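You operate a simulated robot arm through the tools that you are given. There is no shell and no other tool. Be economical: measure what you need, move in short steps, check, and stop when the job is done.

Carry out the task below with a simulated robot arm. There is one attempt and no reset: what you move stays moved.

JOB
Tip out the pink mug, let the basin's dirty water go and stopper it again.
Fine: tip into the sink, mug on the counter beside the burners, stopper in only when the basin is empty, the other mug left alone.

It is judged by the outcome, as a careful person would: the job done as asked, and still so three seconds after it is handed in. It fails if anything else is knocked over, pushed out of place, dropped, spilled or broken. A push-on lid holds only when it is set on centred and level and pressed home; a screw cap is set on level and turned clockwise until tight.

ROBOT AND FRAMES
A 6-joint arm with a two-finger parallel gripper, fixed in place. Base frame: the origin is at the foot of the arm, x ahead of it, y to its left, z up; the work surface is at about z = 0.778. Lengths are in m, angles in rad, forces in N, time in s.
With the tool pointing down near the work surface it reaches from about 0.18 to 0.74 m from the base axis. Its first joint turns from -2.897 to 2.897 rad. Payload 3.91 kg.
The TCP is the grasp point between the finger pads, 0.03 m short of the fingertips. In the tool frame z runs along the fingers and y along their closing line. Largest opening 0.11 m; finger width 0.02, thickness 0.01; the body of the gripper, 0.048 by 0.112 m, starts 0.055 m behind the TCP.
Orientation is that of the tool frame in the base frame, as a unit quaternion [w, x, y, z]. With the fingers straight down and closing along the base's y, the tool's x points along the base's -x, its y along +y and its z along -z.

CONTROLS
- The arm moves only by the tool send_rows. Its argument "steps" is a list of rows, each an object of numbers (a shift or turn left out is 0, a gripper value left out holds the last): "dx", "dy", "dz": the shift along the tool's x, y, z in units of 40 mm (1.0 is 40 mm); "wx", "wy", "wz": the turn, a rotation vector about the tool's x, y, z in units of 5 degrees (1.0 is 5 degrees); "claw": the gripper command, from -1 (fully open) to 1 (shut), values between in proportion. In form: [{"dx": .., "dy": .., "dz": .., "wx": .., "wy": .., "wz": .., "claw": ..}, ...]. A call has 1 to 8 rows; each row shifts and turns the commanded pose from where the row before left it, along the tool's axes as they then stand. A call with a number of a shift or a turn outside -1 to 1 is refused whole. Rows are played at 5 a second. More than 0.05 m and 0.15 rad between two rows, or a gripper value outside its range, and nothing of the call is played. A pose out of reach is approached as far as the arm can. The call stops where the force on the tool passes 40 N (or 10 N more than at its start, if that is more) or the arm is blocked; 0.2 s more then pass. The fingers move at their own pace (about 0.045 m/s each) and stop on an object; they squeeze with about 44 N. The grip force told is the motor's: it shows also when the fingers shut on nothing. Time passes only in rows, and 0.2 s behind the last, so rows that do not move let the fingers close. The reply holds the time, the measured pose of the TCP, the force on the tool along the base axes, the opening and the grip force, in the units named above and with some noise, and new pictures: "pictures" is both (left out), scene, wrist or none.
- Cameras (640 x 400 px; columns grow to the right, rows downward): "scene" is fixed at [0.4006, 0.5014, 1.5079]; the picture's right is [-1.00, -0.03, 0.00], its down [-0.02, 0.54, -0.84] and it looks along [0.02, -0.84, -0.54] (base axes); focal length 368 px, centre (320, 200). "wrist" rides on the gripper at [0.071, 0.022, -0.107] in the tool frame; the picture's right is [-0.29, 0.96, 0.00], its down [-0.76, -0.23, -0.61] and it looks along [-0.58, -0.18, 0.79] (tool axes); focal length 243 px, centre (320, 200). There is no depth. A picture from a camera that has moved, and an enlarged one, comes with that camera's place and axes in the base frame and with its lens.
- raise_lower(by): slides the trunk up (or, below 0, down) by that many m; the arm rides with it, the base frame stays. It gives what a move gives, with no picture.
- close_up(camera, box): a new picture of the part [left, top, right, bottom] of that camera's present view, enlarged. It takes no simulated time.
- job_done(): hands the job in; it is judged then, once.

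Work in short steps. Places have to be worked out from the pictures, the camera data and where the tool is seen: move nearer, look again, correct. Check each grasp and each placing, and mend what went wrong. You have 120 turns and 170 pictures in all, those below and enlarged ones among them. Open the gripper and draw the arm clear of the work before you hand the job in, unless the task says otherwise; then end with one line.

The tools are called after "Call:" as a command line: name --argument value ..., lists and objects as JSON in quotes. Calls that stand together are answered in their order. send_rows: Moves the arm, as the interface text tells. Its arguments: {"type":"object","properties":{"steps":{"type":"array","items":{"type":"object","properties":{"dx":{"type":"number"},"dy":{"type":"number"},"dz":{"type":"number"},"wx":{"type":"number"},"wy":{"type":"number"},"wz":{"type":"number"},"claw":{"type":"number"}}}},"pictures":{"type":"string","enum":["both","scene","wrist","none"]}},"required":["steps"]} The other tools are called the same way: raise_lower (by) slides the trunk up or down; close_up (camera, box) takes an enlarged picture of a part of a camera's view; job_done () hands the job in.

At the start:

```text
t: 0.0
ee_pos: [0.3825, -0.272, 1.1488]
orientation: [0.0, 0.0, 1.0, 0.0]
wrist_force: [0.2, 0.5, -0.1]
gripper_width: 0.11
finger_force: 0.1
trunk travel left (down, up): [-0.525, 0.065]
```

scene: 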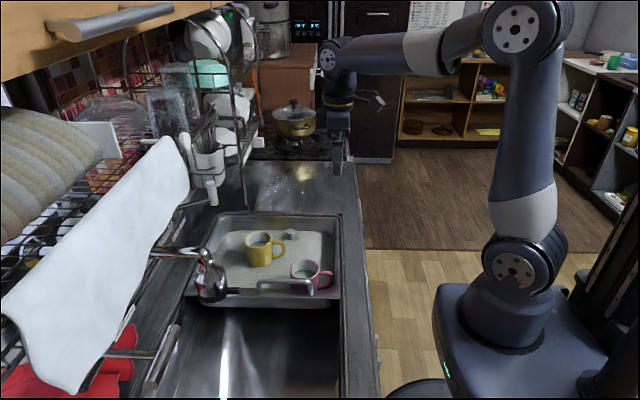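
wrist: 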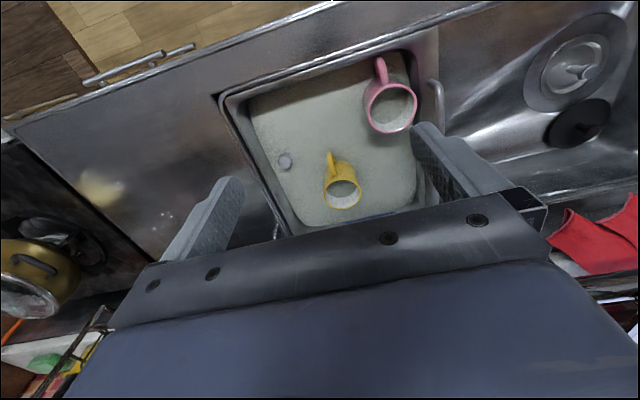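

I'll enlarge the scene and wrist views first, to find the mugs, the stopper and the handles.

Call:
close_up --camera "scene" --box '[180, 190, 360, 310]'

Call:
close_up --camera "wrist" --box '[210, 40, 450, 240]'

Call:
close_up --camera "scene" --box '[200, 80, 370, 220]'

```text
3.33 times, centred on (270, 250) of scene
camera zoom: at [0.4006, 0.5014, 1.5079], right [-1.0, -0.03, 0.0], down [-0.02, 0.54, -0.84], along [0.02, -0.84, -0.54], focal length 1228 px, centre (487, 33)
```

zoom: 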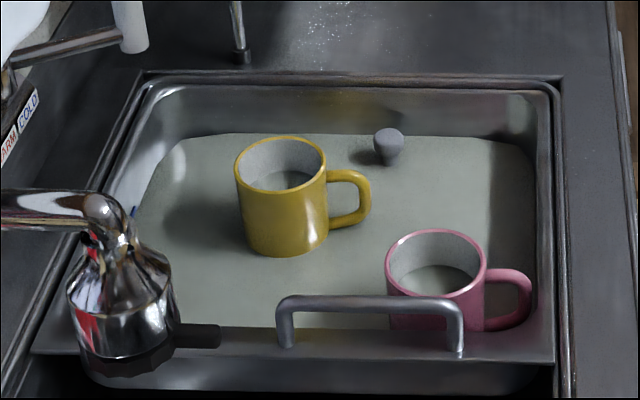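

```text
2.00 times, centred on (330, 140) of wrist
camera zoom: at [0.3126, -0.2493, 1.2551], right [0.29, 0.96, 0.0], down [0.76, -0.23, 0.61], along [0.58, -0.18, -0.79], focal length 485 px, centre (300, 320)
```

zoom: 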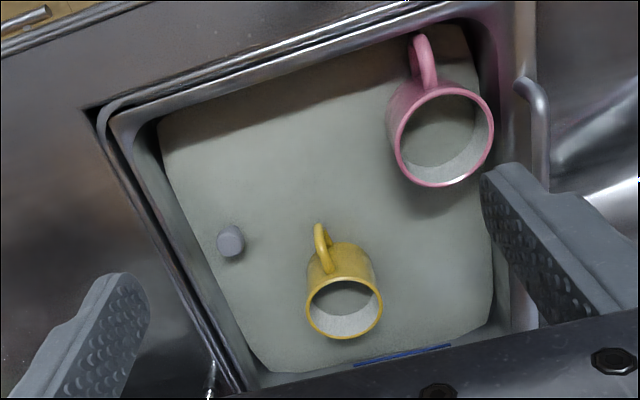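

```text
2.86 times, centred on (285, 150) of scene
camera zoom: at [0.4006, 0.5014, 1.5079], right [-1.0, -0.03, 0.0], down [-0.02, 0.54, -0.84], along [0.02, -0.84, -0.54], focal length 1053 px, centre (420, 343)
```

zoom: 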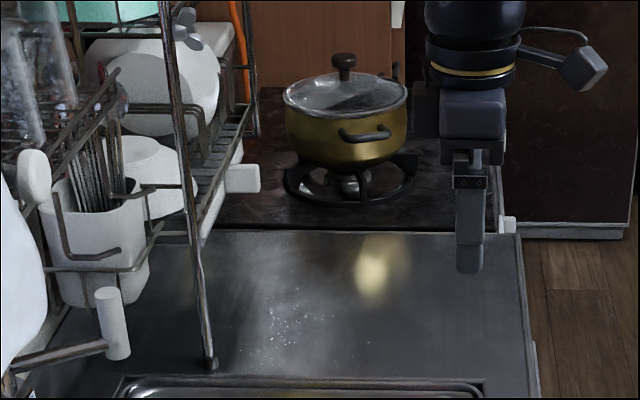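

Triangulating both views puts the pink mug's rim centre near (0.454, -0.178, 0.867) with its handle towards -x. The stopper knob is near (0.511, -0.384, 0.82) and the counter at z≈0.865. I'll move above the pink mug and look again.

Call:
send_rows --steps '[{"dx": -0.45, "dy": 0.59, "dz": 0.7, "claw": -1}, {"dx": -0.45, "dy": 0.59, "dz": 0.7}, {"dx": -0.45, "dy": 0.59, "dz": 0.7}, {"dx": -0.44, "dy": 0.58, "dz": 0.7}, {}]'

```text
t: 1.2
ee_pos: [0.4581, -0.178, 1.0338]
orientation: [0.0, 0.0, 1.0, 0.0]
wrist_force: [0.1, -0.4, 0.4]
gripper_width: 0.11
finger_force: 0.1
trunk travel left (down, up): [-0.525, 0.065]
camera wrist: at [0.3874, -0.1556, 1.1411], right [0.29, 0.96, 0.0], down [0.76, -0.23, 0.61], along [0.58, -0.18, -0.79], focal length 243 px, centre (320, 200)
```

scene: 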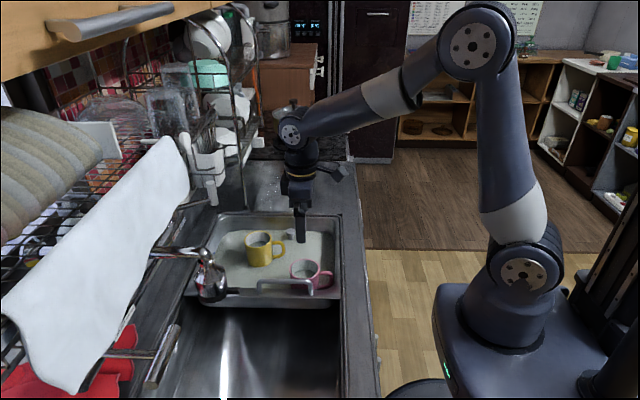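
wrist: 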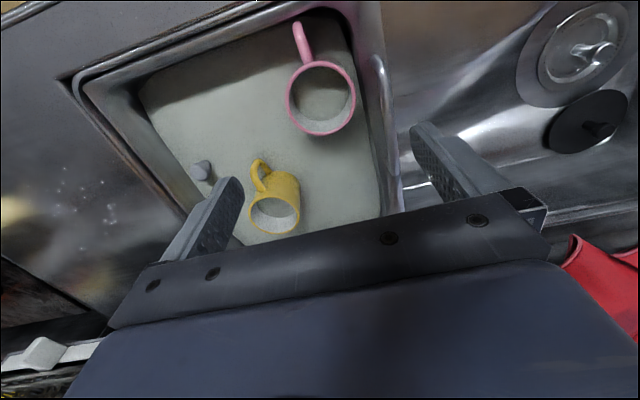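

The bar on the basin's +y side is close, at about y=-0.117 and z=0.885. I'll yaw the gripper 50° so one finger goes to +x−y and the other to −x+y, clear of both the bar and the mug handle, and narrow the opening to 0.095.

Call:
send_rows --steps '[{"wz": -1, "claw": -0.727}, {"wz": -1}, {"wz": -1}, {"wz": -1}, {"wz": -1}, {"wz": -1}, {"wz": -1}, {"wz": -1}]' --pictures "none"

Call:
send_rows --steps '[{"wz": -1}, {"wz": -1}, {"dz": 0.8}, {"dz": 0.8}, {}]'

```text
t: 3.0
ee_pos: [0.456, -0.1762, 1.0373]
orientation: [0.0, -0.343, 0.939, 0.0]
wrist_force: [0.2, -0.7, 0.0]
gripper_width: 0.0951
finger_force: 0.0
trunk travel left (down, up): [-0.525, 0.065]
```

```text
t: 4.2
ee_pos: [0.4575, -0.1772, 0.9724]
orientation: [0.0, -0.422, 0.906, 0.0]
wrist_force: [0.2, 1.2, -0.2]
gripper_width: 0.0951
finger_force: 0.1
trunk travel left (down, up): [-0.525, 0.065]
camera wrist: at [0.3962, -0.2179, 1.0793], right [-0.55, 0.84, 0.0], down [0.66, 0.43, 0.61], along [0.51, 0.33, -0.79], focal length 243 px, centre (320, 200)
```

scene: 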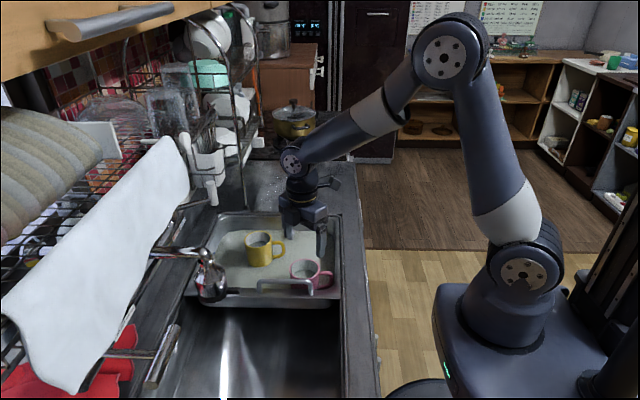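
wrist: 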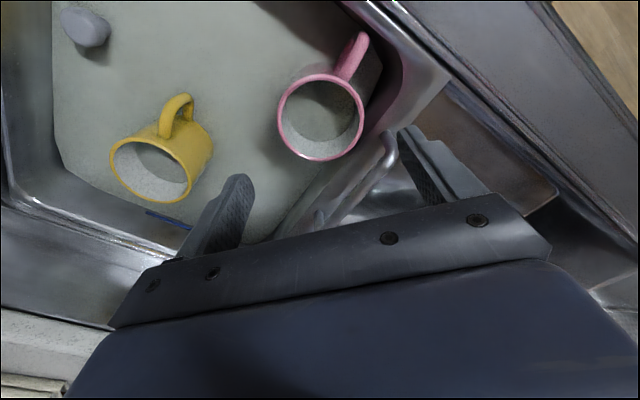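

The new wrist view confirms the rim centre at (0.456, -0.178). I'll descend to TCP z≈0.84 with the fingers astride the mug.

Call:
send_rows --steps '[{"dz": 0.8}, {"dz": 0.8}, {"dz": 0.5}, {}]'

```text
t: 5.2
ee_pos: [0.456, -0.1768, 0.891]
orientation: [0.001, -0.423, 0.906, 0.0]
wrist_force: [0.2, 0.6, -0.7]
gripper_width: 0.095
finger_force: 0.0
trunk travel left (down, up): [-0.525, 0.065]
camera wrist: at [0.395, -0.2177, 0.997], right [-0.55, 0.84, 0.0], down [0.66, 0.43, 0.61], along [0.51, 0.33, -0.79], focal length 243 px, centre (320, 200)
```

scene: 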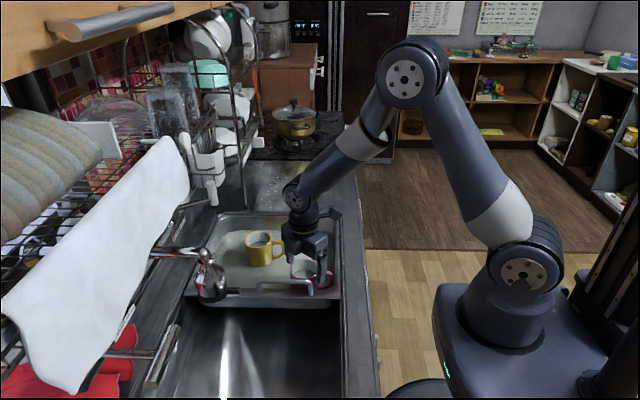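
wrist: 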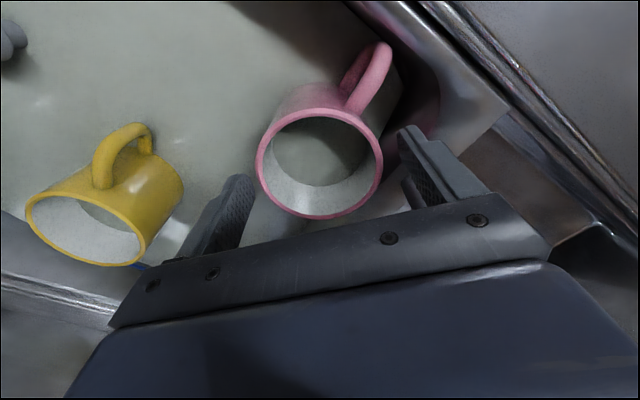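

The mug is centred between the fingers. I'll go down to about z=0.845 and close.

Call:
send_rows --steps '[{"dz": 0.6}, {"dz": 0.55}, {}]' --pictures "wrist"

Call:
send_rows --steps '[{"claw": 1}, {}, {}, {}]' --pictures "wrist"

```text
t: 6.0
ee_pos: [0.4575, -0.1795, 0.843]
orientation: [0.0, -0.422, 0.906, 0.001]
wrist_force: [-0.2, -0.1, 0.5]
gripper_width: 0.0949
finger_force: 0.0
trunk travel left (down, up): [-0.525, 0.065]
camera wrist: at [0.395, -0.2193, 0.9498], right [-0.55, 0.84, 0.0], down [0.66, 0.43, 0.61], along [0.51, 0.33, -0.79], focal length 243 px, centre (320, 200)
```

wrist: 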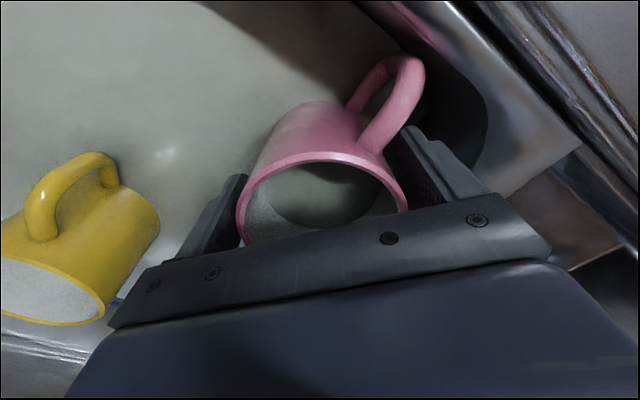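

```text
t: 7.0
ee_pos: [0.4568, -0.1788, 0.8426]
orientation: [0.0, -0.422, 0.907, 0.0]
wrist_force: [-0.2, -1.3, 0.1]
gripper_width: 0.0674
finger_force: 44.2
trunk travel left (down, up): [-0.525, 0.065]
camera wrist: at [0.3948, -0.2193, 0.95], right [-0.55, 0.84, 0.0], down [0.67, 0.43, 0.61], along [0.51, 0.33, -0.79], focal length 243 px, centre (320, 200)
```

wrist: 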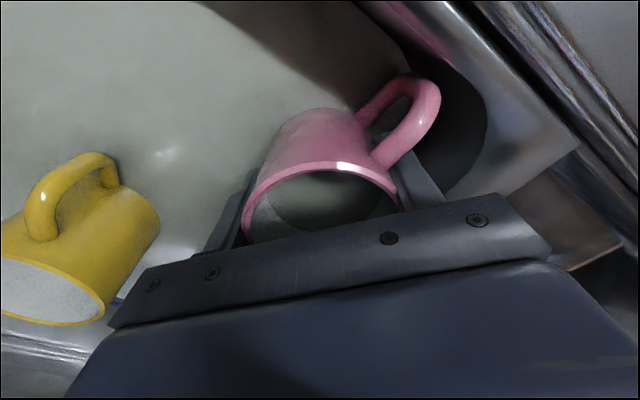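

The grip holds at 0.067 with 44 N. I'll lift straight up, slowly, and check.

Call:
send_rows --steps '[{"dz": -0.3}, {"dz": -0.6}, {"dz": -0.6}, {"dz": -0.7}, {"dz": -0.7}, {"dz": -0.7}, {"dz": -0.5}, {"dz": -0.3}]'

```text
t: 8.8
ee_pos: [0.4554, -0.1776, 1.0167]
orientation: [0.0, -0.422, 0.906, 0.001]
wrist_force: [1.0, -0.2, -4.1]
gripper_width: 0.067
finger_force: 44.2
trunk travel left (down, up): [-0.525, 0.065]
camera wrist: at [0.3941, -0.2181, 1.1241], right [-0.55, 0.84, 0.0], down [0.67, 0.43, 0.61], along [0.51, 0.33, -0.79], focal length 243 px, centre (320, 200)
```

scene: 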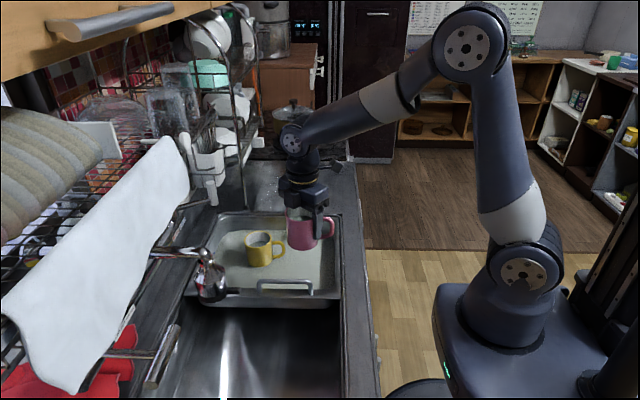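
wrist: 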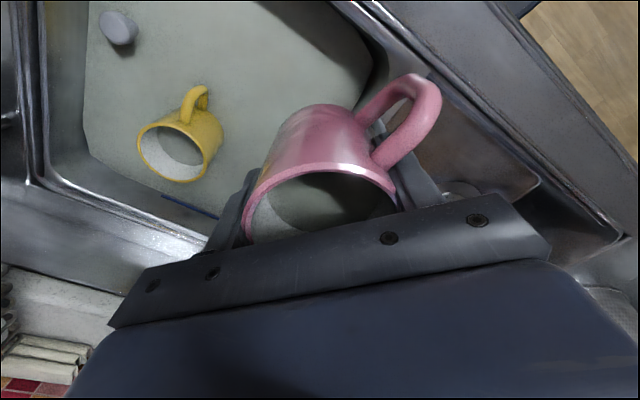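

The mug is lifted and level at about 4 N. I'll carry it gently over the open sink bowl on the +y side, going a little higher and staying at x≈0.48, well short of the tap.

Call:
send_rows --steps '[{"dx": -0.35, "dy": 0.24, "dz": -0.2}, {"dx": -0.7, "dy": 0.48, "dz": -0.25}, {"dx": -0.8, "dy": 0.54, "dz": -0.25}, {"dx": -0.85, "dy": 0.57, "dz": -0.25}, {"dx": -0.85, "dy": 0.57, "dz": -0.2}, {"dx": -0.85, "dy": 0.57, "dz": -0.2}, {"dx": -0.8, "dy": 0.54, "dz": -0.2}, {"dx": -0.5, "dy": 0.3}]'

```text
t: 10.6
ee_pos: [0.4851, 0.0959, 1.0776]
orientation: [0.0, -0.422, 0.906, 0.0]
wrist_force: [-0.2, 0.7, -3.2]
gripper_width: 0.0672
finger_force: 44.3
trunk travel left (down, up): [-0.525, 0.065]
camera wrist: at [0.4229, 0.0562, 1.1846], right [-0.55, 0.84, 0.0], down [0.67, 0.43, 0.61], along [0.51, 0.33, -0.79], focal length 243 px, centre (320, 200)
```

scene: 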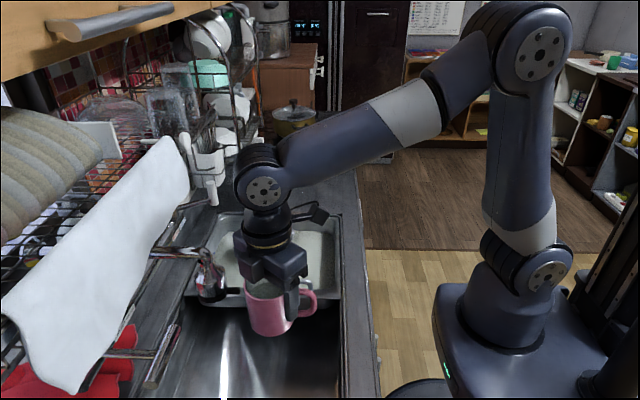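
wrist: 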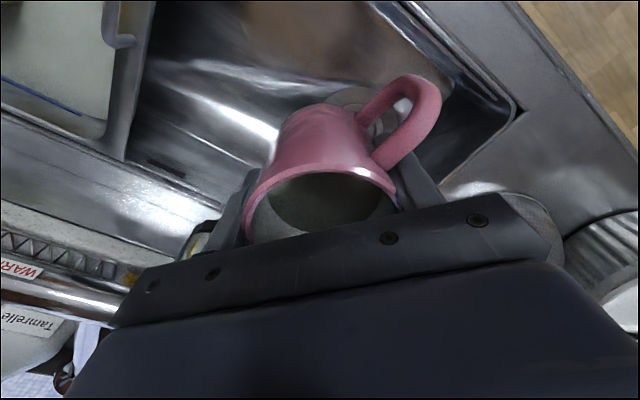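

The mug is over the sink and the tap is clear. I'll yaw back about 40° so the gripper can tip straight outward, rising slightly.

Call:
send_rows --steps '[{"wz": 1, "dz": -0.15}, {"wz": 1, "dz": -0.15}, {"wz": 1, "dz": -0.15}, {"wz": 1, "dz": -0.15}, {"wz": 1, "dz": -0.15}, {"wz": 1, "dz": -0.15}, {"wz": 1, "dz": -0.15}, {"wz": 1}]'

```text
t: 12.4
ee_pos: [0.4838, 0.0953, 1.1238]
orientation: [0.0, -0.086, 0.996, 0.0]
wrist_force: [-0.4, 0.0, -3.6]
gripper_width: 0.0671
finger_force: 44.0
trunk travel left (down, up): [-0.525, 0.065]
camera wrist: at [0.4116, 0.1045, 1.2302], right [0.12, 0.99, 0.0], down [0.79, -0.1, 0.61], along [0.6, -0.07, -0.79], focal length 243 px, centre (320, 200)
```

scene: 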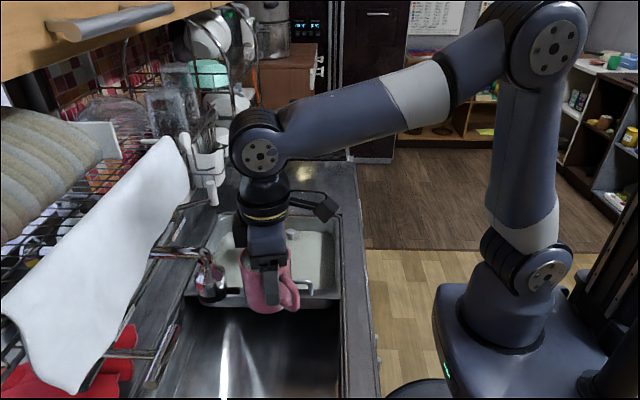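
wrist: 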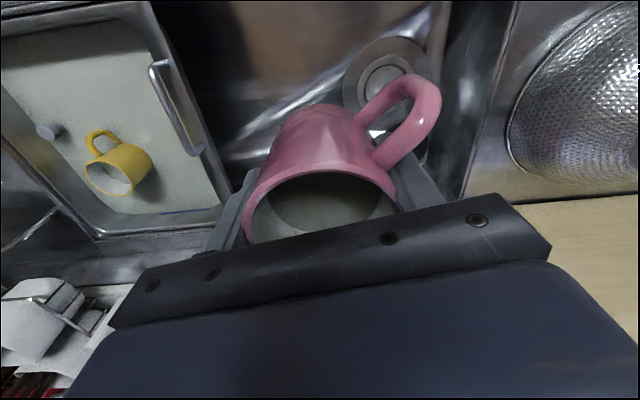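

The mug is well inside the bowl, which spans y from -0.08 to +0.33. I'll start tipping about tool y so the fingers swing outward.

Call:
send_rows --steps '[{"wy": -1}, {"wy": -1}, {"wy": -1}, {"wy": -1}, {"wy": -1}, {"wy": -1}, {"wy": -1}, {"wy": -1}]'

```text
t: 14.2
ee_pos: [0.4846, 0.0947, 1.1227]
orientation: [0.341, -0.082, 0.936, 0.03]
wrist_force: [0.0, 0.0, -3.5]
gripper_width: 0.0673
finger_force: 43.9
trunk travel left (down, up): [-0.525, 0.065]
camera wrist: at [0.3599, 0.0958, 1.1584], right [0.05, 0.98, 0.19], down [0.23, -0.19, 0.95], along [0.97, -0.01, -0.23], focal length 243 px, centre (320, 200)
```

scene: 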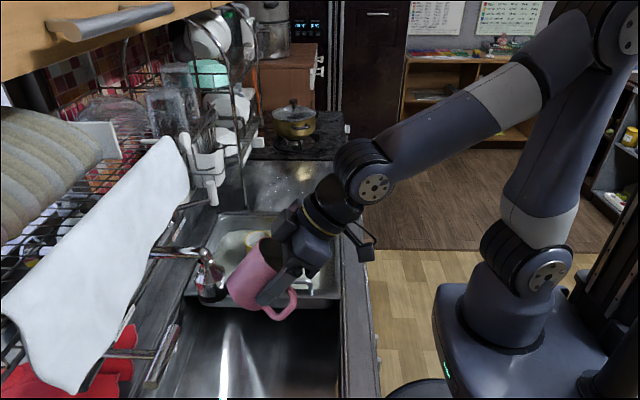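
wrist: 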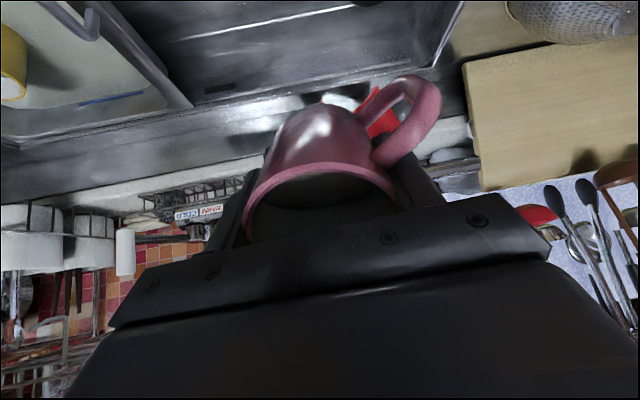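

It's at 40° and still holding. Before the water runs I'll shift about 35 mm outward for margin from the near edge, then keep tipping.

Call:
send_rows --steps '[{"dx": -0.35, "dz": 0.28}, {"dx": -0.35, "dz": 0.28}, {"wy": -0.8}, {"wy": -0.8}, {"wy": -0.8}, {"wy": -0.8}, {"wy": -0.8}, {"wy": -0.8}]'

Call:
send_rows --steps '[{"wy": -0.8}, {"wy": -0.8}, {"wy": -0.8}, {"wy": -0.8}, {"wy": -0.8}, {"wy": -0.8}, {"wy": -0.8}, {"wy": -0.8}]'

```text
t: 16.0
ee_pos: [0.5226, 0.0941, 1.1236]
orientation: [0.462, -0.068, 0.884, 0.023]
wrist_force: [0.6, 1.6, -2.2]
gripper_width: 0.067
finger_force: 43.9
out of reach, approached as far as the arm can: row 6, 7, 8
trunk travel left (down, up): [-0.525, 0.065]
camera wrist: at [0.3921, 0.0985, 1.1257], right [0.03, 0.98, 0.22], down [-0.03, -0.22, 0.98], along [1.0, -0.04, 0.02], focal length 243 px, centre (320, 200)
```

scene: 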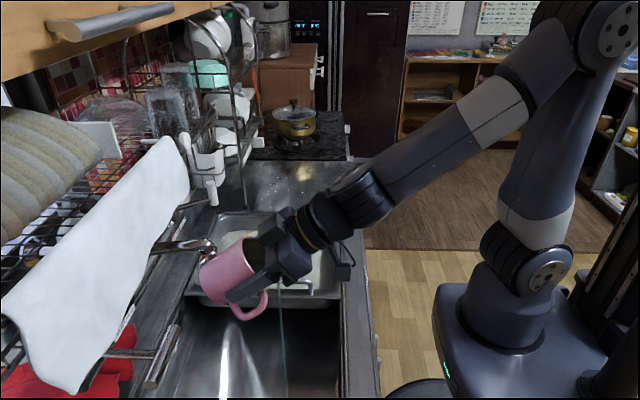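
wrist: 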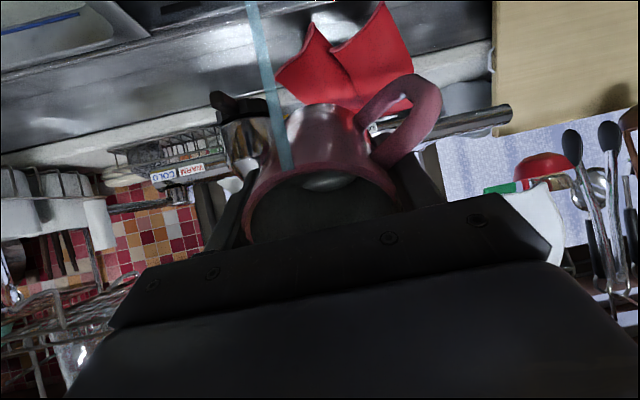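

```text
t: 17.8
ee_pos: [0.5218, 0.0834, 1.121]
orientation: [0.605, -0.054, 0.794, 0.007]
wrist_force: [0.9, 0.0, -1.7]
gripper_width: 0.0663
finger_force: 43.8
out of reach, approached as far as the arm can: row 1, 2, 3, 4, 5
trunk travel left (down, up): [-0.525, 0.065]
camera wrist: at [0.3985, 0.0916, 1.0789], right [-0.01, 0.97, 0.23], down [-0.36, -0.22, 0.91], along [0.93, -0.07, 0.36], focal length 243 px, centre (320, 200)
```

scene: 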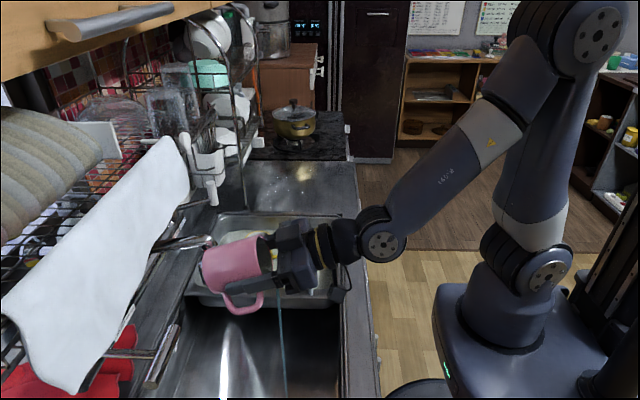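
wrist: 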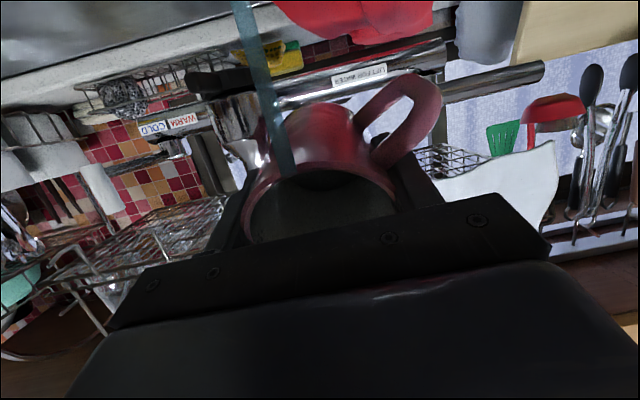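

The stream is falling cleanly into the sink at about 75° of tilt. I'll tip further, easing slightly away from the tap.

Call:
send_rows --steps '[{"wy": -0.8, "dy": 0.2}, {"wy": -0.8, "dy": 0.2}, {"wy": -0.8}, {"wy": -0.8}, {"wy": -0.8}, {"wy": -0.8}, {"wy": -0.8}, {"wy": -0.8}]'

```text
t: 19.6
ee_pos: [0.5117, 0.1276, 1.1222]
orientation: [0.8, -0.046, 0.598, 0.018]
wrist_force: [0.2, 0.0, -1.6]
gripper_width: 0.0664
finger_force: 43.8
out of reach, approached as far as the arm can: row 4, 5, 6, 7, 8
trunk travel left (down, up): [-0.525, 0.065]
camera wrist: at [0.4275, 0.1366, 1.0215], right [-0.17, 0.96, 0.23], down [-0.78, -0.27, 0.57], along [0.61, -0.08, 0.79], focal length 243 px, centre (320, 200)
```

scene: 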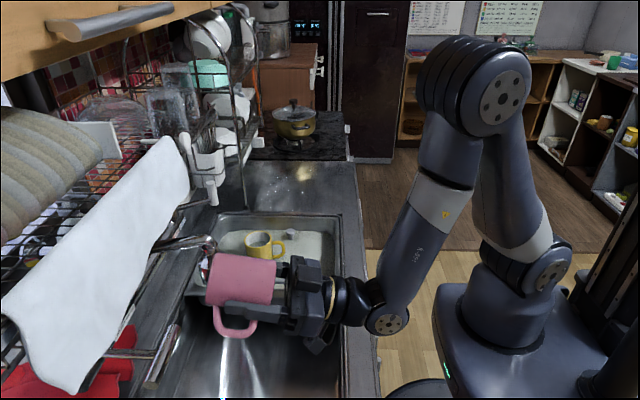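
wrist: 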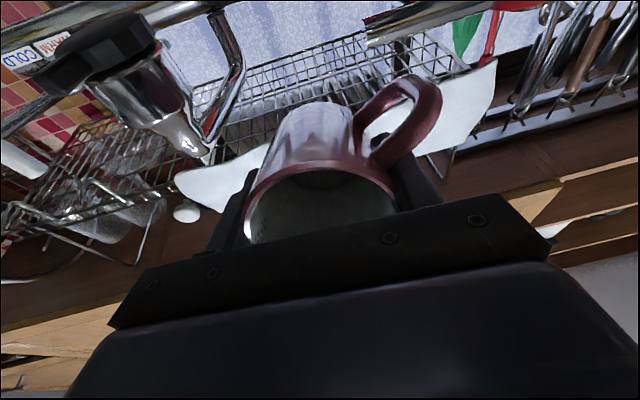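

It's tilted past 100° and the stream has stopped. I'll hold a moment, then enlarge the view of the mug's inside.

Call:
send_rows --steps '[{"wy": -0.3}, {}, {}, {}, {}]' --pictures "scene"

Call:
close_up --camera "wrist" --box '[220, 80, 460, 240]'

```text
t: 20.8
ee_pos: [0.5112, 0.1291, 1.1211]
orientation: [0.807, -0.047, 0.588, 0.019]
wrist_force: [-0.1, 0.5, -2.6]
gripper_width: 0.0663
finger_force: 43.7
trunk travel left (down, up): [-0.525, 0.065]
```

scene: 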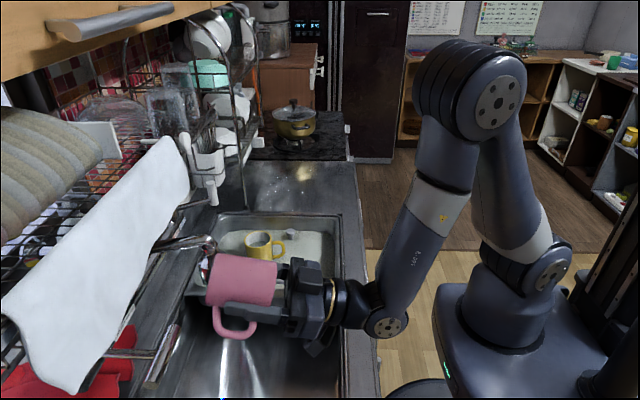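

```text
2.50 times, centred on (340, 160) of wrist
camera zoom: at [0.4295, 0.1388, 1.0198], right [-0.17, 0.96, 0.22], down [-0.79, -0.27, 0.55], along [0.59, -0.08, 0.8], focal length 606 px, centre (270, 300)
```

zoom: 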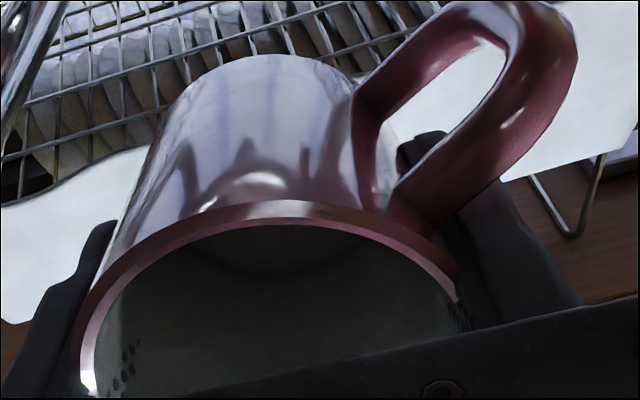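

The mug is empty. I'll turn it back upright, then check the orientation reading.

Call:
send_rows --steps '[{"wy": 1}, {"wy": 1}, {"wy": 1}, {"wy": 1}, {"wy": 1}, {"wy": 1}, {"wy": 1}, {"wy": 1}]' --pictures "none"

Call:
send_rows --steps '[{"wy": 1}, {"wy": 1}, {"wy": 1}, {"wy": 1}, {"wy": 1}, {"wy": 1}, {"wy": 1}, {"wy": 1}]' --pictures "scene"

```text
t: 22.6
ee_pos: [0.5103, 0.1283, 1.1218]
orientation: [0.558, -0.054, 0.828, 0.003]
wrist_force: [0.4, -0.6, -1.8]
gripper_width: 0.0663
finger_force: 44.0
trunk travel left (down, up): [-0.525, 0.065]
```

```text
t: 24.4
ee_pos: [0.5103, 0.127, 1.1225]
orientation: [0.241, -0.052, 0.969, -0.015]
wrist_force: [-0.1, -0.2, -2.2]
gripper_width: 0.0662
finger_force: 44.0
trunk travel left (down, up): [-0.525, 0.065]
```

scene: 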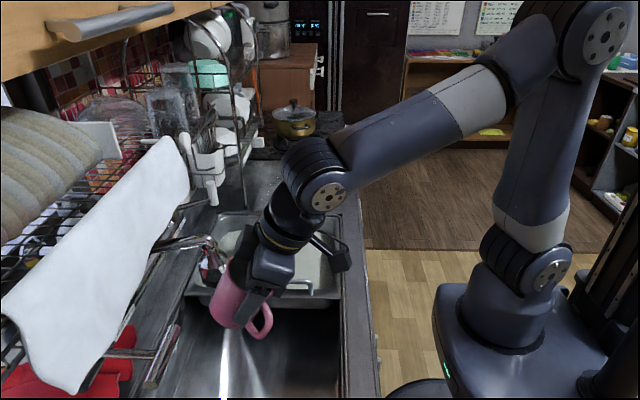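

About 28° remains plus a small roll error of about 3°. I'll finish uprighting it and correct that too.

Call:
send_rows --steps '[{"wy": 1}, {"wy": 1}, {"wy": 1}, {"wy": 1}, {"wy": 1}, {"wy": 0.58}, {"wx": -0.62}, {}]' --pictures "wrist"

```text
t: 26.2
ee_pos: [0.5098, 0.1271, 1.1215]
orientation: [0.0, -0.047, 0.999, 0.0]
wrist_force: [-0.3, 0.3, -2.3]
gripper_width: 0.066
finger_force: 43.5
trunk travel left (down, up): [-0.525, 0.065]
camera wrist: at [0.4383, 0.1425, 1.2282], right [0.2, 0.98, 0.0], down [0.78, -0.16, 0.61], along [0.59, -0.12, -0.8], focal length 243 px, centre (320, 200)
```

wrist: 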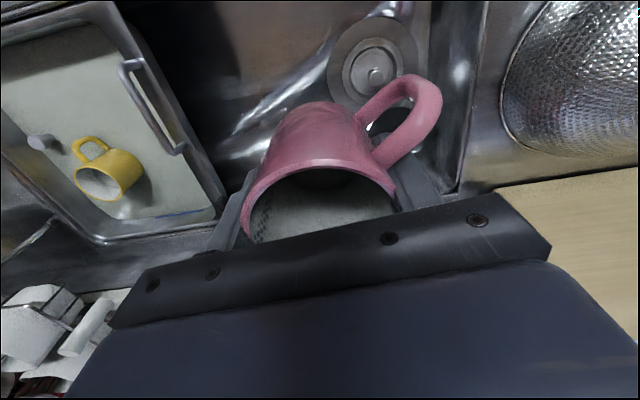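

The gripper is level again. I'll pull back in x to clear the tap and travel in -y at about z=1.12 towards the counter strip between the basin and the burners.

Call:
send_rows --steps '[{"dx": 0.5, "dy": -0.3}, {"dx": 0.7, "dy": -0.6}, {"dx": 0.7, "dy": -0.7}, {"dy": -0.95}, {"dy": -0.95}, {"dy": -0.95}, {"dy": -0.95}, {"dy": -0.95}]' --pictures "none"

Call:
send_rows --steps '[{"dy": -0.95}, {"dy": -0.95}, {"dy": -0.95}, {"dy": -0.95}, {"dy": -0.95}, {"dy": -0.95}, {"dy": -0.7}, {"dy": -0.4}]'

```text
t: 28.0
ee_pos: [0.4586, -0.1339, 1.1213]
orientation: [-0.001, -0.047, 0.999, 0.0]
wrist_force: [0.1, 0.3, -1.8]
gripper_width: 0.0661
finger_force: 44.1
trunk travel left (down, up): [-0.525, 0.065]
```

```text
t: 29.8
ee_pos: [0.4843, -0.4056, 1.1218]
orientation: [-0.001, -0.047, 0.999, 0.0]
wrist_force: [-0.2, -0.3, -2.0]
gripper_width: 0.0659
finger_force: 43.9
trunk travel left (down, up): [-0.525, 0.065]
camera wrist: at [0.4114, -0.3906, 1.2267], right [0.2, 0.98, 0.0], down [0.78, -0.16, 0.61], along [0.59, -0.12, -0.8], focal length 243 px, centre (320, 200)
```

scene: 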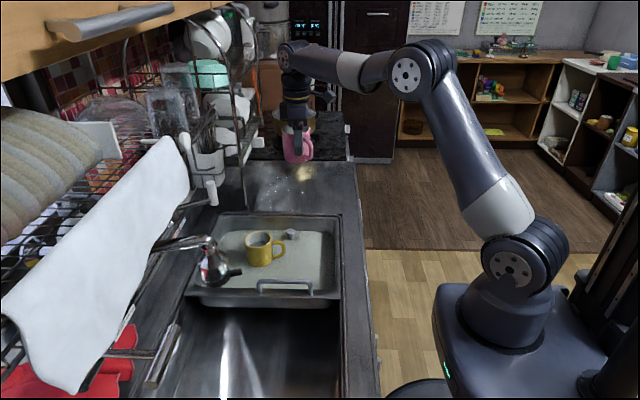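
wrist: 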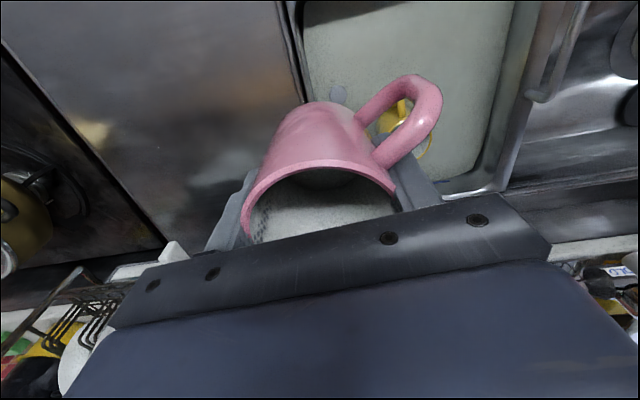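

Next stop is roughly (0.43, -0.58), above the free counter area.

Call:
send_rows --steps '[{"dx": 0.35, "dy": -0.85}, {"dx": 0.35, "dy": -0.85}, {"dx": 0.35, "dy": -0.85}, {"dx": 0.35, "dy": -0.85}, {"dx": 0.35, "dy": -0.85}, {"dz": 0.8}, {"dz": 0.8}, {}]'

```text
t: 31.6
ee_pos: [0.4272, -0.5468, 1.0528]
orientation: [-0.001, -0.047, 0.999, 0.0]
wrist_force: [-0.5, -0.3, -1.7]
gripper_width: 0.0663
finger_force: 44.2
out of reach, approached as far as the arm can: row 4, 5
trunk travel left (down, up): [-0.525, 0.065]
camera wrist: at [0.355, -0.5306, 1.1591], right [0.2, 0.98, 0.0], down [0.78, -0.16, 0.61], along [0.59, -0.12, -0.79], focal length 243 px, centre (320, 200)
```

scene: 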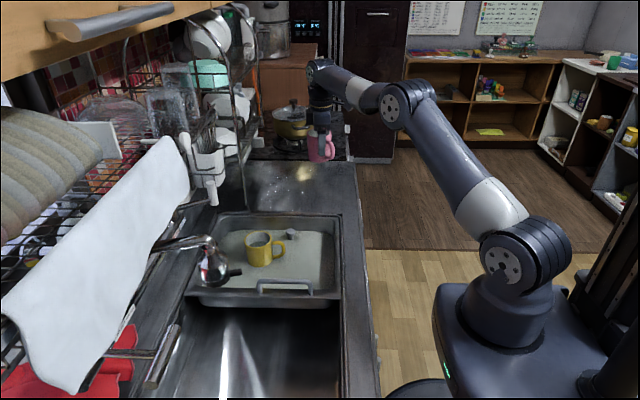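
wrist: 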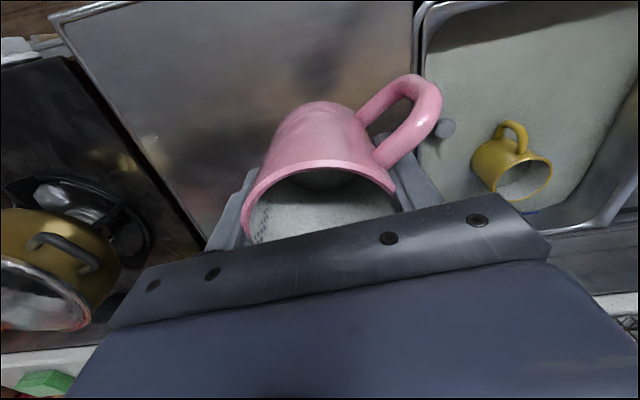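

The position is free counter. I'll lower while edging slightly nearer the burners.

Call:
send_rows --steps '[{"dz": 0.6, "dy": -0.25}, {"dz": 0.6, "dy": -0.25}, {"dz": 0.5, "dy": -0.25}, {"dz": 0.4}, {}]'

```text
t: 32.8
ee_pos: [0.4307, -0.574, 0.9707]
orientation: [-0.001, -0.047, 0.999, 0.0]
wrist_force: [-0.4, -0.8, -2.0]
gripper_width: 0.0661
finger_force: 44.6
trunk travel left (down, up): [-0.525, 0.065]
camera wrist: at [0.3584, -0.559, 1.0772], right [0.2, 0.98, 0.0], down [0.78, -0.16, 0.61], along [0.59, -0.12, -0.79], focal length 243 px, centre (320, 200)
```

scene: 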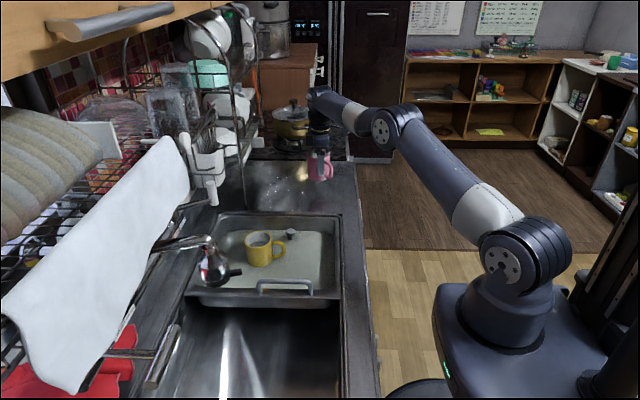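
wrist: 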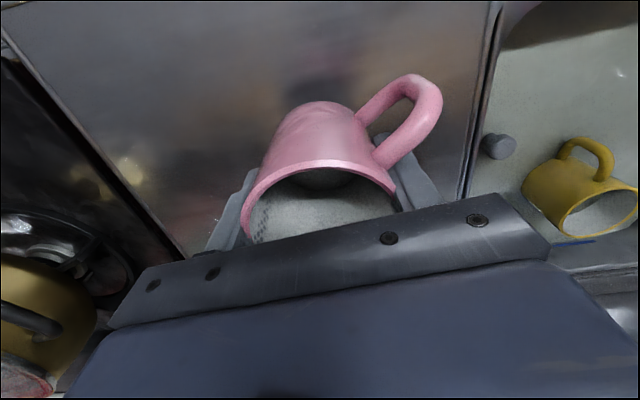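

I'll lower it in small steps and watch the force for contact, expected near TCP z≈0.93.

Call:
send_rows --steps '[{"dz": 0.25}, {"dz": 0.25}, {"dz": 0.1}, {}]' --pictures "scene"

Call:
close_up --camera "scene" --box '[270, 120, 370, 200]'

```text
t: 33.8
ee_pos: [0.432, -0.5738, 0.9446]
orientation: [-0.001, -0.047, 0.999, -0.001]
wrist_force: [-0.5, 0.8, -1.7]
gripper_width: 0.066
finger_force: 44.4
trunk travel left (down, up): [-0.525, 0.065]
```

scene: 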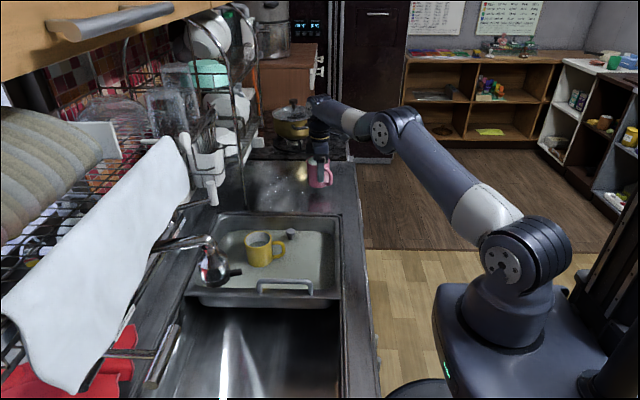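

```text
5.00 times, centred on (320, 160) of scene
camera zoom: at [0.4006, 0.5014, 1.5079], right [-1.0, -0.03, 0.0], down [-0.02, 0.54, -0.84], along [0.02, -0.84, -0.54], focal length 1842 px, centre (320, 400)
```

zoom: 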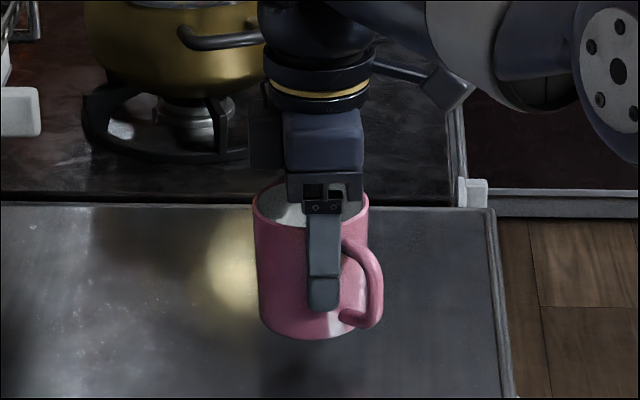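

The mug bottom looks about 1.5–2 cm above the counter. I'll go on in 4 mm steps.

Call:
send_rows --steps '[{"dz": 0.1}, {"dz": 0.1}, {"dz": 0.1}, {}]' --pictures "none"

Call:
send_rows --steps '[{"dz": 0.08}, {}]' --pictures "none"

Call:
close_up --camera "scene" --box '[270, 120, 370, 200]'

```text
t: 34.8
ee_pos: [0.4309, -0.5748, 0.933]
orientation: [-0.001, -0.047, 0.999, -0.001]
wrist_force: [-0.4, 0.1, -1.9]
gripper_width: 0.0661
finger_force: 43.8
trunk travel left (down, up): [-0.525, 0.065]
```

```text
t: 35.4
ee_pos: [0.4324, -0.5747, 0.9302]
orientation: [-0.002, -0.047, 0.999, -0.001]
wrist_force: [-0.3, -0.1, -2.2]
gripper_width: 0.0662
finger_force: 43.8
trunk travel left (down, up): [-0.525, 0.065]
```

```text
5.00 times, centred on (320, 160) of scene
camera zoom: at [0.4006, 0.5014, 1.5079], right [-1.0, -0.03, 0.0], down [-0.02, 0.54, -0.84], along [0.02, -0.84, -0.54], focal length 1842 px, centre (320, 400)
```

zoom: 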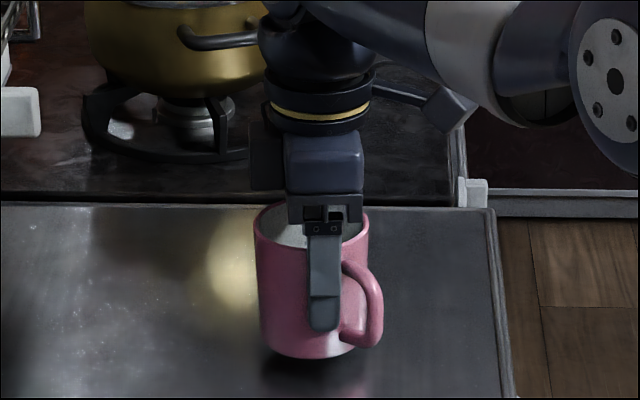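

Not in contact yet, since the force is unchanged. I'll continue in 3 mm steps.

Call:
send_rows --steps '[{"dz": 0.08}, {"dz": 0.08}, {}]' --pictures "none"

Call:
send_rows --steps '[{"dz": 0.08}, {}]' --pictures "none"

Call:
send_rows --steps '[{"dz": 0.08}, {}]' --pictures "none"

```text
t: 36.2
ee_pos: [0.4308, -0.5748, 0.9244]
orientation: [-0.001, -0.047, 0.999, 0.0]
wrist_force: [-0.5, 0.2, -3.1]
gripper_width: 0.0662
finger_force: 43.5
trunk travel left (down, up): [-0.525, 0.065]
```

```text
t: 36.8
ee_pos: [0.4324, -0.5752, 0.9196]
orientation: [-0.001, -0.047, 0.999, 0.0]
wrist_force: [0.4, -0.3, -2.2]
gripper_width: 0.0662
finger_force: 44.1
trunk travel left (down, up): [-0.525, 0.065]
```

```text
t: 37.4
ee_pos: [0.4306, -0.5745, 0.9168]
orientation: [-0.001, -0.046, 0.999, -0.001]
wrist_force: [1.6, -0.4, -1.3]
gripper_width: 0.0661
finger_force: 44.4
trunk travel left (down, up): [-0.525, 0.065]
```

Call:
close_up --camera "scene" --box '[270, 120, 370, 200]'

Call:
send_rows --steps '[{"dz": 0.05}, {}]' --pictures "none"

```text
5.00 times, centred on (320, 160) of scene
camera zoom: at [0.4006, 0.5014, 1.5079], right [-1.0, -0.03, 0.0], down [-0.02, 0.54, -0.84], along [0.02, -0.84, -0.54], focal length 1842 px, centre (320, 400)
```

zoom: 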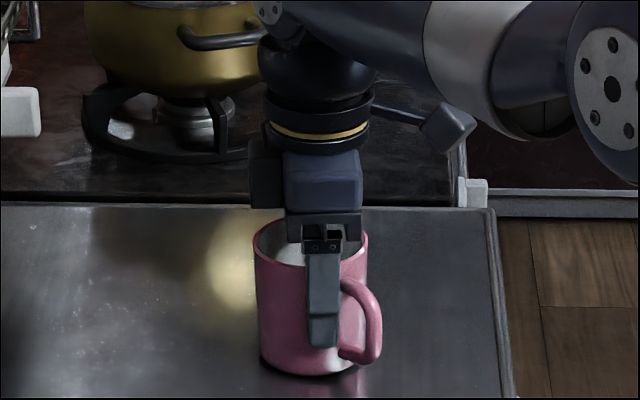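

```text
t: 38.0
ee_pos: [0.4315, -0.5745, 0.9183]
orientation: [0.001, -0.047, 0.999, -0.002]
wrist_force: [-2.8, 0.7, 13.0]
gripper_width: 0.0659
finger_force: 43.5
trunk travel left (down, up): [-0.525, 0.065]
```

Contact registered at 13 N upward. I'll relax slightly, open, and rise straight up.

Call:
send_rows --steps '[{"dz": -0.04}, {"claw": -0.7}, {}, {}, {}]' --pictures "wrist"

```text
t: 39.2
ee_pos: [0.4321, -0.5743, 0.9161]
orientation: [-0.001, -0.047, 0.999, -0.001]
wrist_force: [0.2, -1.1, -0.4]
gripper_width: 0.0937
finger_force: 0.1
trunk travel left (down, up): [-0.525, 0.065]
camera wrist: at [0.3601, -0.559, 1.0233], right [0.2, 0.98, 0.0], down [0.78, -0.16, 0.61], along [0.59, -0.12, -0.79], focal length 243 px, centre (320, 200)
```

wrist: 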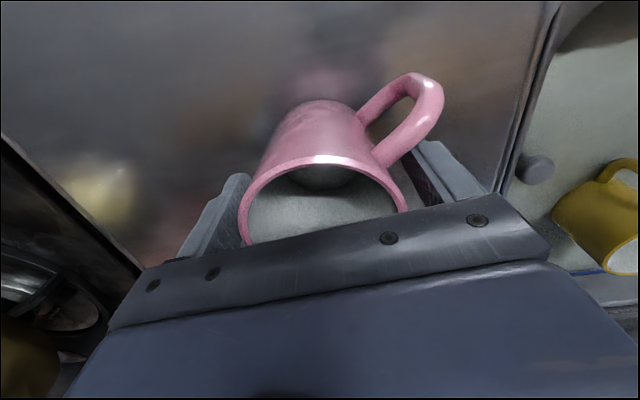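

Call:
send_rows --steps '[{"dz": -0.4}, {"dz": -0.8}, {"dz": -0.8}, {"dz": -0.9}, {"dz": -0.9}, {}]'

```text
t: 40.6
ee_pos: [0.4259, -0.5655, 1.0669]
orientation: [-0.001, -0.047, 0.999, -0.001]
wrist_force: [0.2, 0.2, -0.6]
gripper_width: 0.0933
finger_force: 0.1
out of reach, approached as far as the arm can: row 4, 5
trunk travel left (down, up): [-0.525, 0.065]
camera wrist: at [0.3542, -0.5492, 1.1736], right [0.2, 0.98, 0.0], down [0.78, -0.16, 0.61], along [0.6, -0.12, -0.79], focal length 243 px, centre (320, 200)
```

scene: 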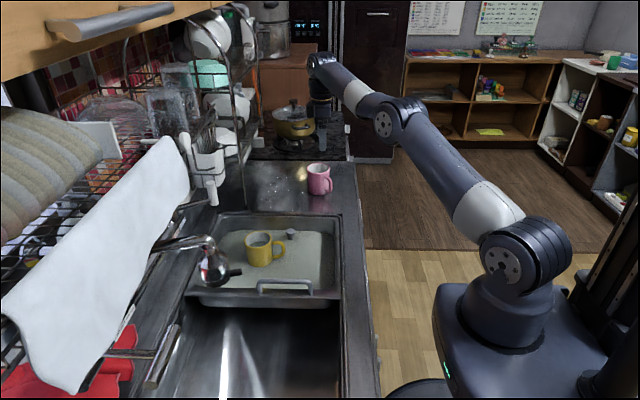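
wrist: 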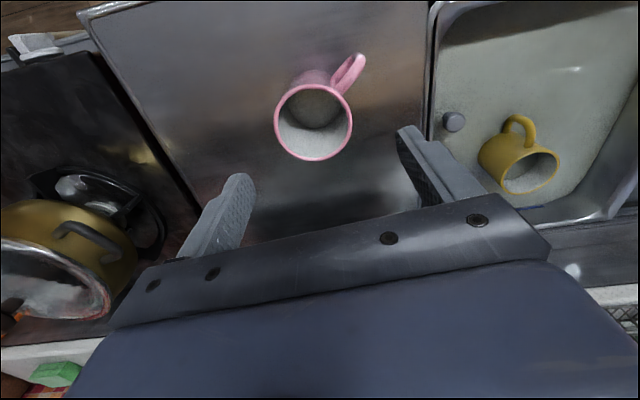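

The pink mug stands upright on the counter. The stopper re-measures at about (0.514, -0.384), so I'll go above it and yaw so the fingers close along x, clear of the basin wall.

Call:
send_rows --steps '[{"dx": -0.5, "dy": 0.85}, {"dx": -0.5, "dy": 0.85}, {"dx": -0.5, "dy": 0.85}, {"dx": -0.5, "dy": 0.85}, {"dx": -0.5, "dy": 0.85}, {"wz": -1}, {"wz": -1}, {"wz": -1}]' --pictures "none"

Call:
send_rows --steps '[{"wz": -1}, {"wz": -1}, {"wz": -1}, {"wz": -1}, {"wz": -1}, {"wz": -1}, {"wz": -1}, {"wz": -1}]' --pictures "none"

Call:
send_rows --steps '[{"wz": -1}, {"wz": -1}, {"wz": -1}, {"wz": -1}, {"wz": -1}, {"wz": -1}, {}]'

```text
t: 42.4
ee_pos: [0.5092, -0.3844, 1.0665]
orientation: [-0.001, -0.177, 0.984, 0.001]
wrist_force: [0.1, -0.1, -0.1]
gripper_width: 0.0935
finger_force: 0.1
trunk travel left (down, up): [-0.525, 0.065]
```

```text
t: 44.2
ee_pos: [0.5079, -0.3833, 1.0636]
orientation: [-0.001, -0.503, 0.864, 0.0]
wrist_force: [0.4, -0.3, 0.3]
gripper_width: 0.0934
finger_force: 0.0
trunk travel left (down, up): [-0.525, 0.065]
```

```text
t: 45.8
ee_pos: [0.5081, -0.3848, 1.0654]
orientation: [0.002, 0.709, -0.705, 0.0]
wrist_force: [0.1, 0.2, 0.3]
gripper_width: 0.0931
finger_force: 0.1
trunk travel left (down, up): [-0.525, 0.065]
camera wrist: at [0.4879, -0.4552, 1.1716], right [-0.96, 0.28, 0.0], down [0.23, 0.76, 0.61], along [0.17, 0.58, -0.79], focal length 243 px, centre (320, 200)
```

scene: 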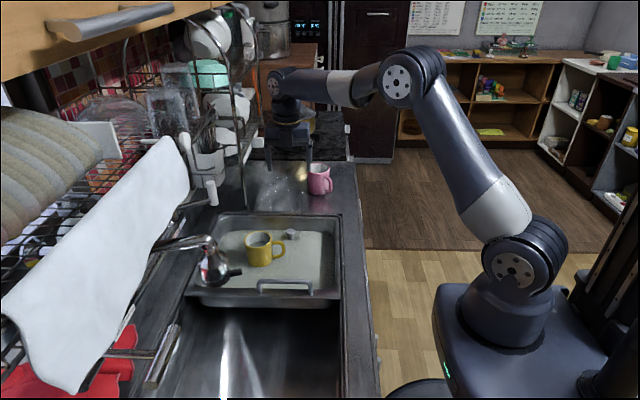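
wrist: 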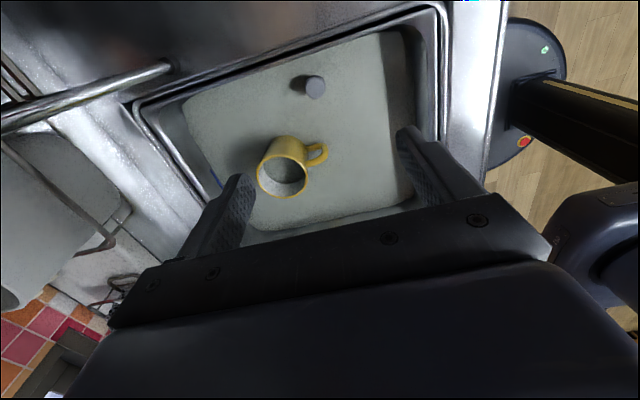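

The knob is now at about (0.514, -0.383). I'll narrow the fingers to 0.05 and descend to z≈0.90 for a closer check.

Call:
send_rows --steps '[{"dy": -0.14, "claw": 0.09}, {"dz": 0.8}, {"dz": 0.8}, {"dz": 0.9}, {"dz": 0.9}, {"dz": 0.6}, {}]'

Call:
close_up --camera "scene" --box '[240, 190, 340, 270]'

```text
t: 47.4
ee_pos: [0.5135, -0.3841, 0.9025]
orientation: [0.001, 0.71, -0.704, 0.0]
wrist_force: [0.2, -0.5, 0.6]
gripper_width: 0.0499
finger_force: 0.0
trunk travel left (down, up): [-0.525, 0.065]
camera wrist: at [0.4917, -0.4543, 1.0104], right [-0.96, 0.28, 0.0], down [0.23, 0.76, 0.61], along [0.17, 0.58, -0.79], focal length 243 px, centre (320, 200)
```

scene: 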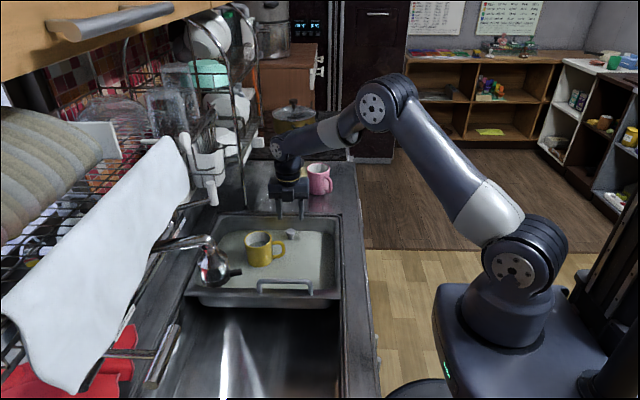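
wrist: 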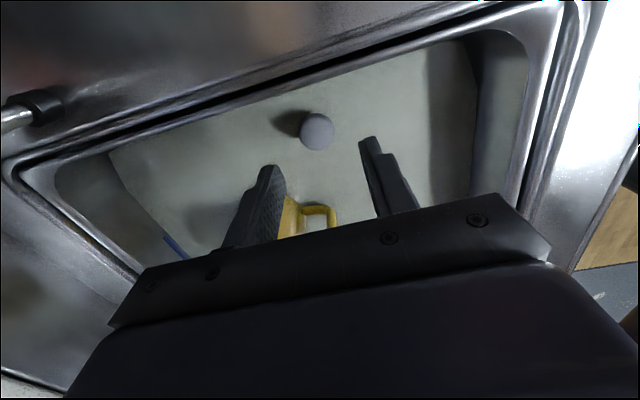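

```text
5.00 times, centred on (290, 230) of scene
camera zoom: at [0.4006, 0.5014, 1.5079], right [-1.0, -0.03, 0.0], down [-0.02, 0.54, -0.84], along [0.02, -0.84, -0.54], focal length 1842 px, centre (470, 50)
```

zoom: 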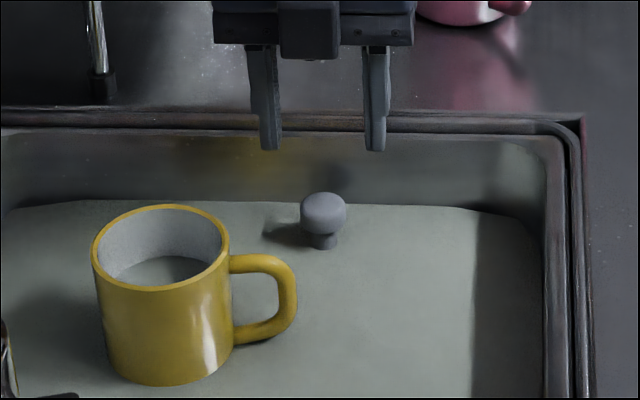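

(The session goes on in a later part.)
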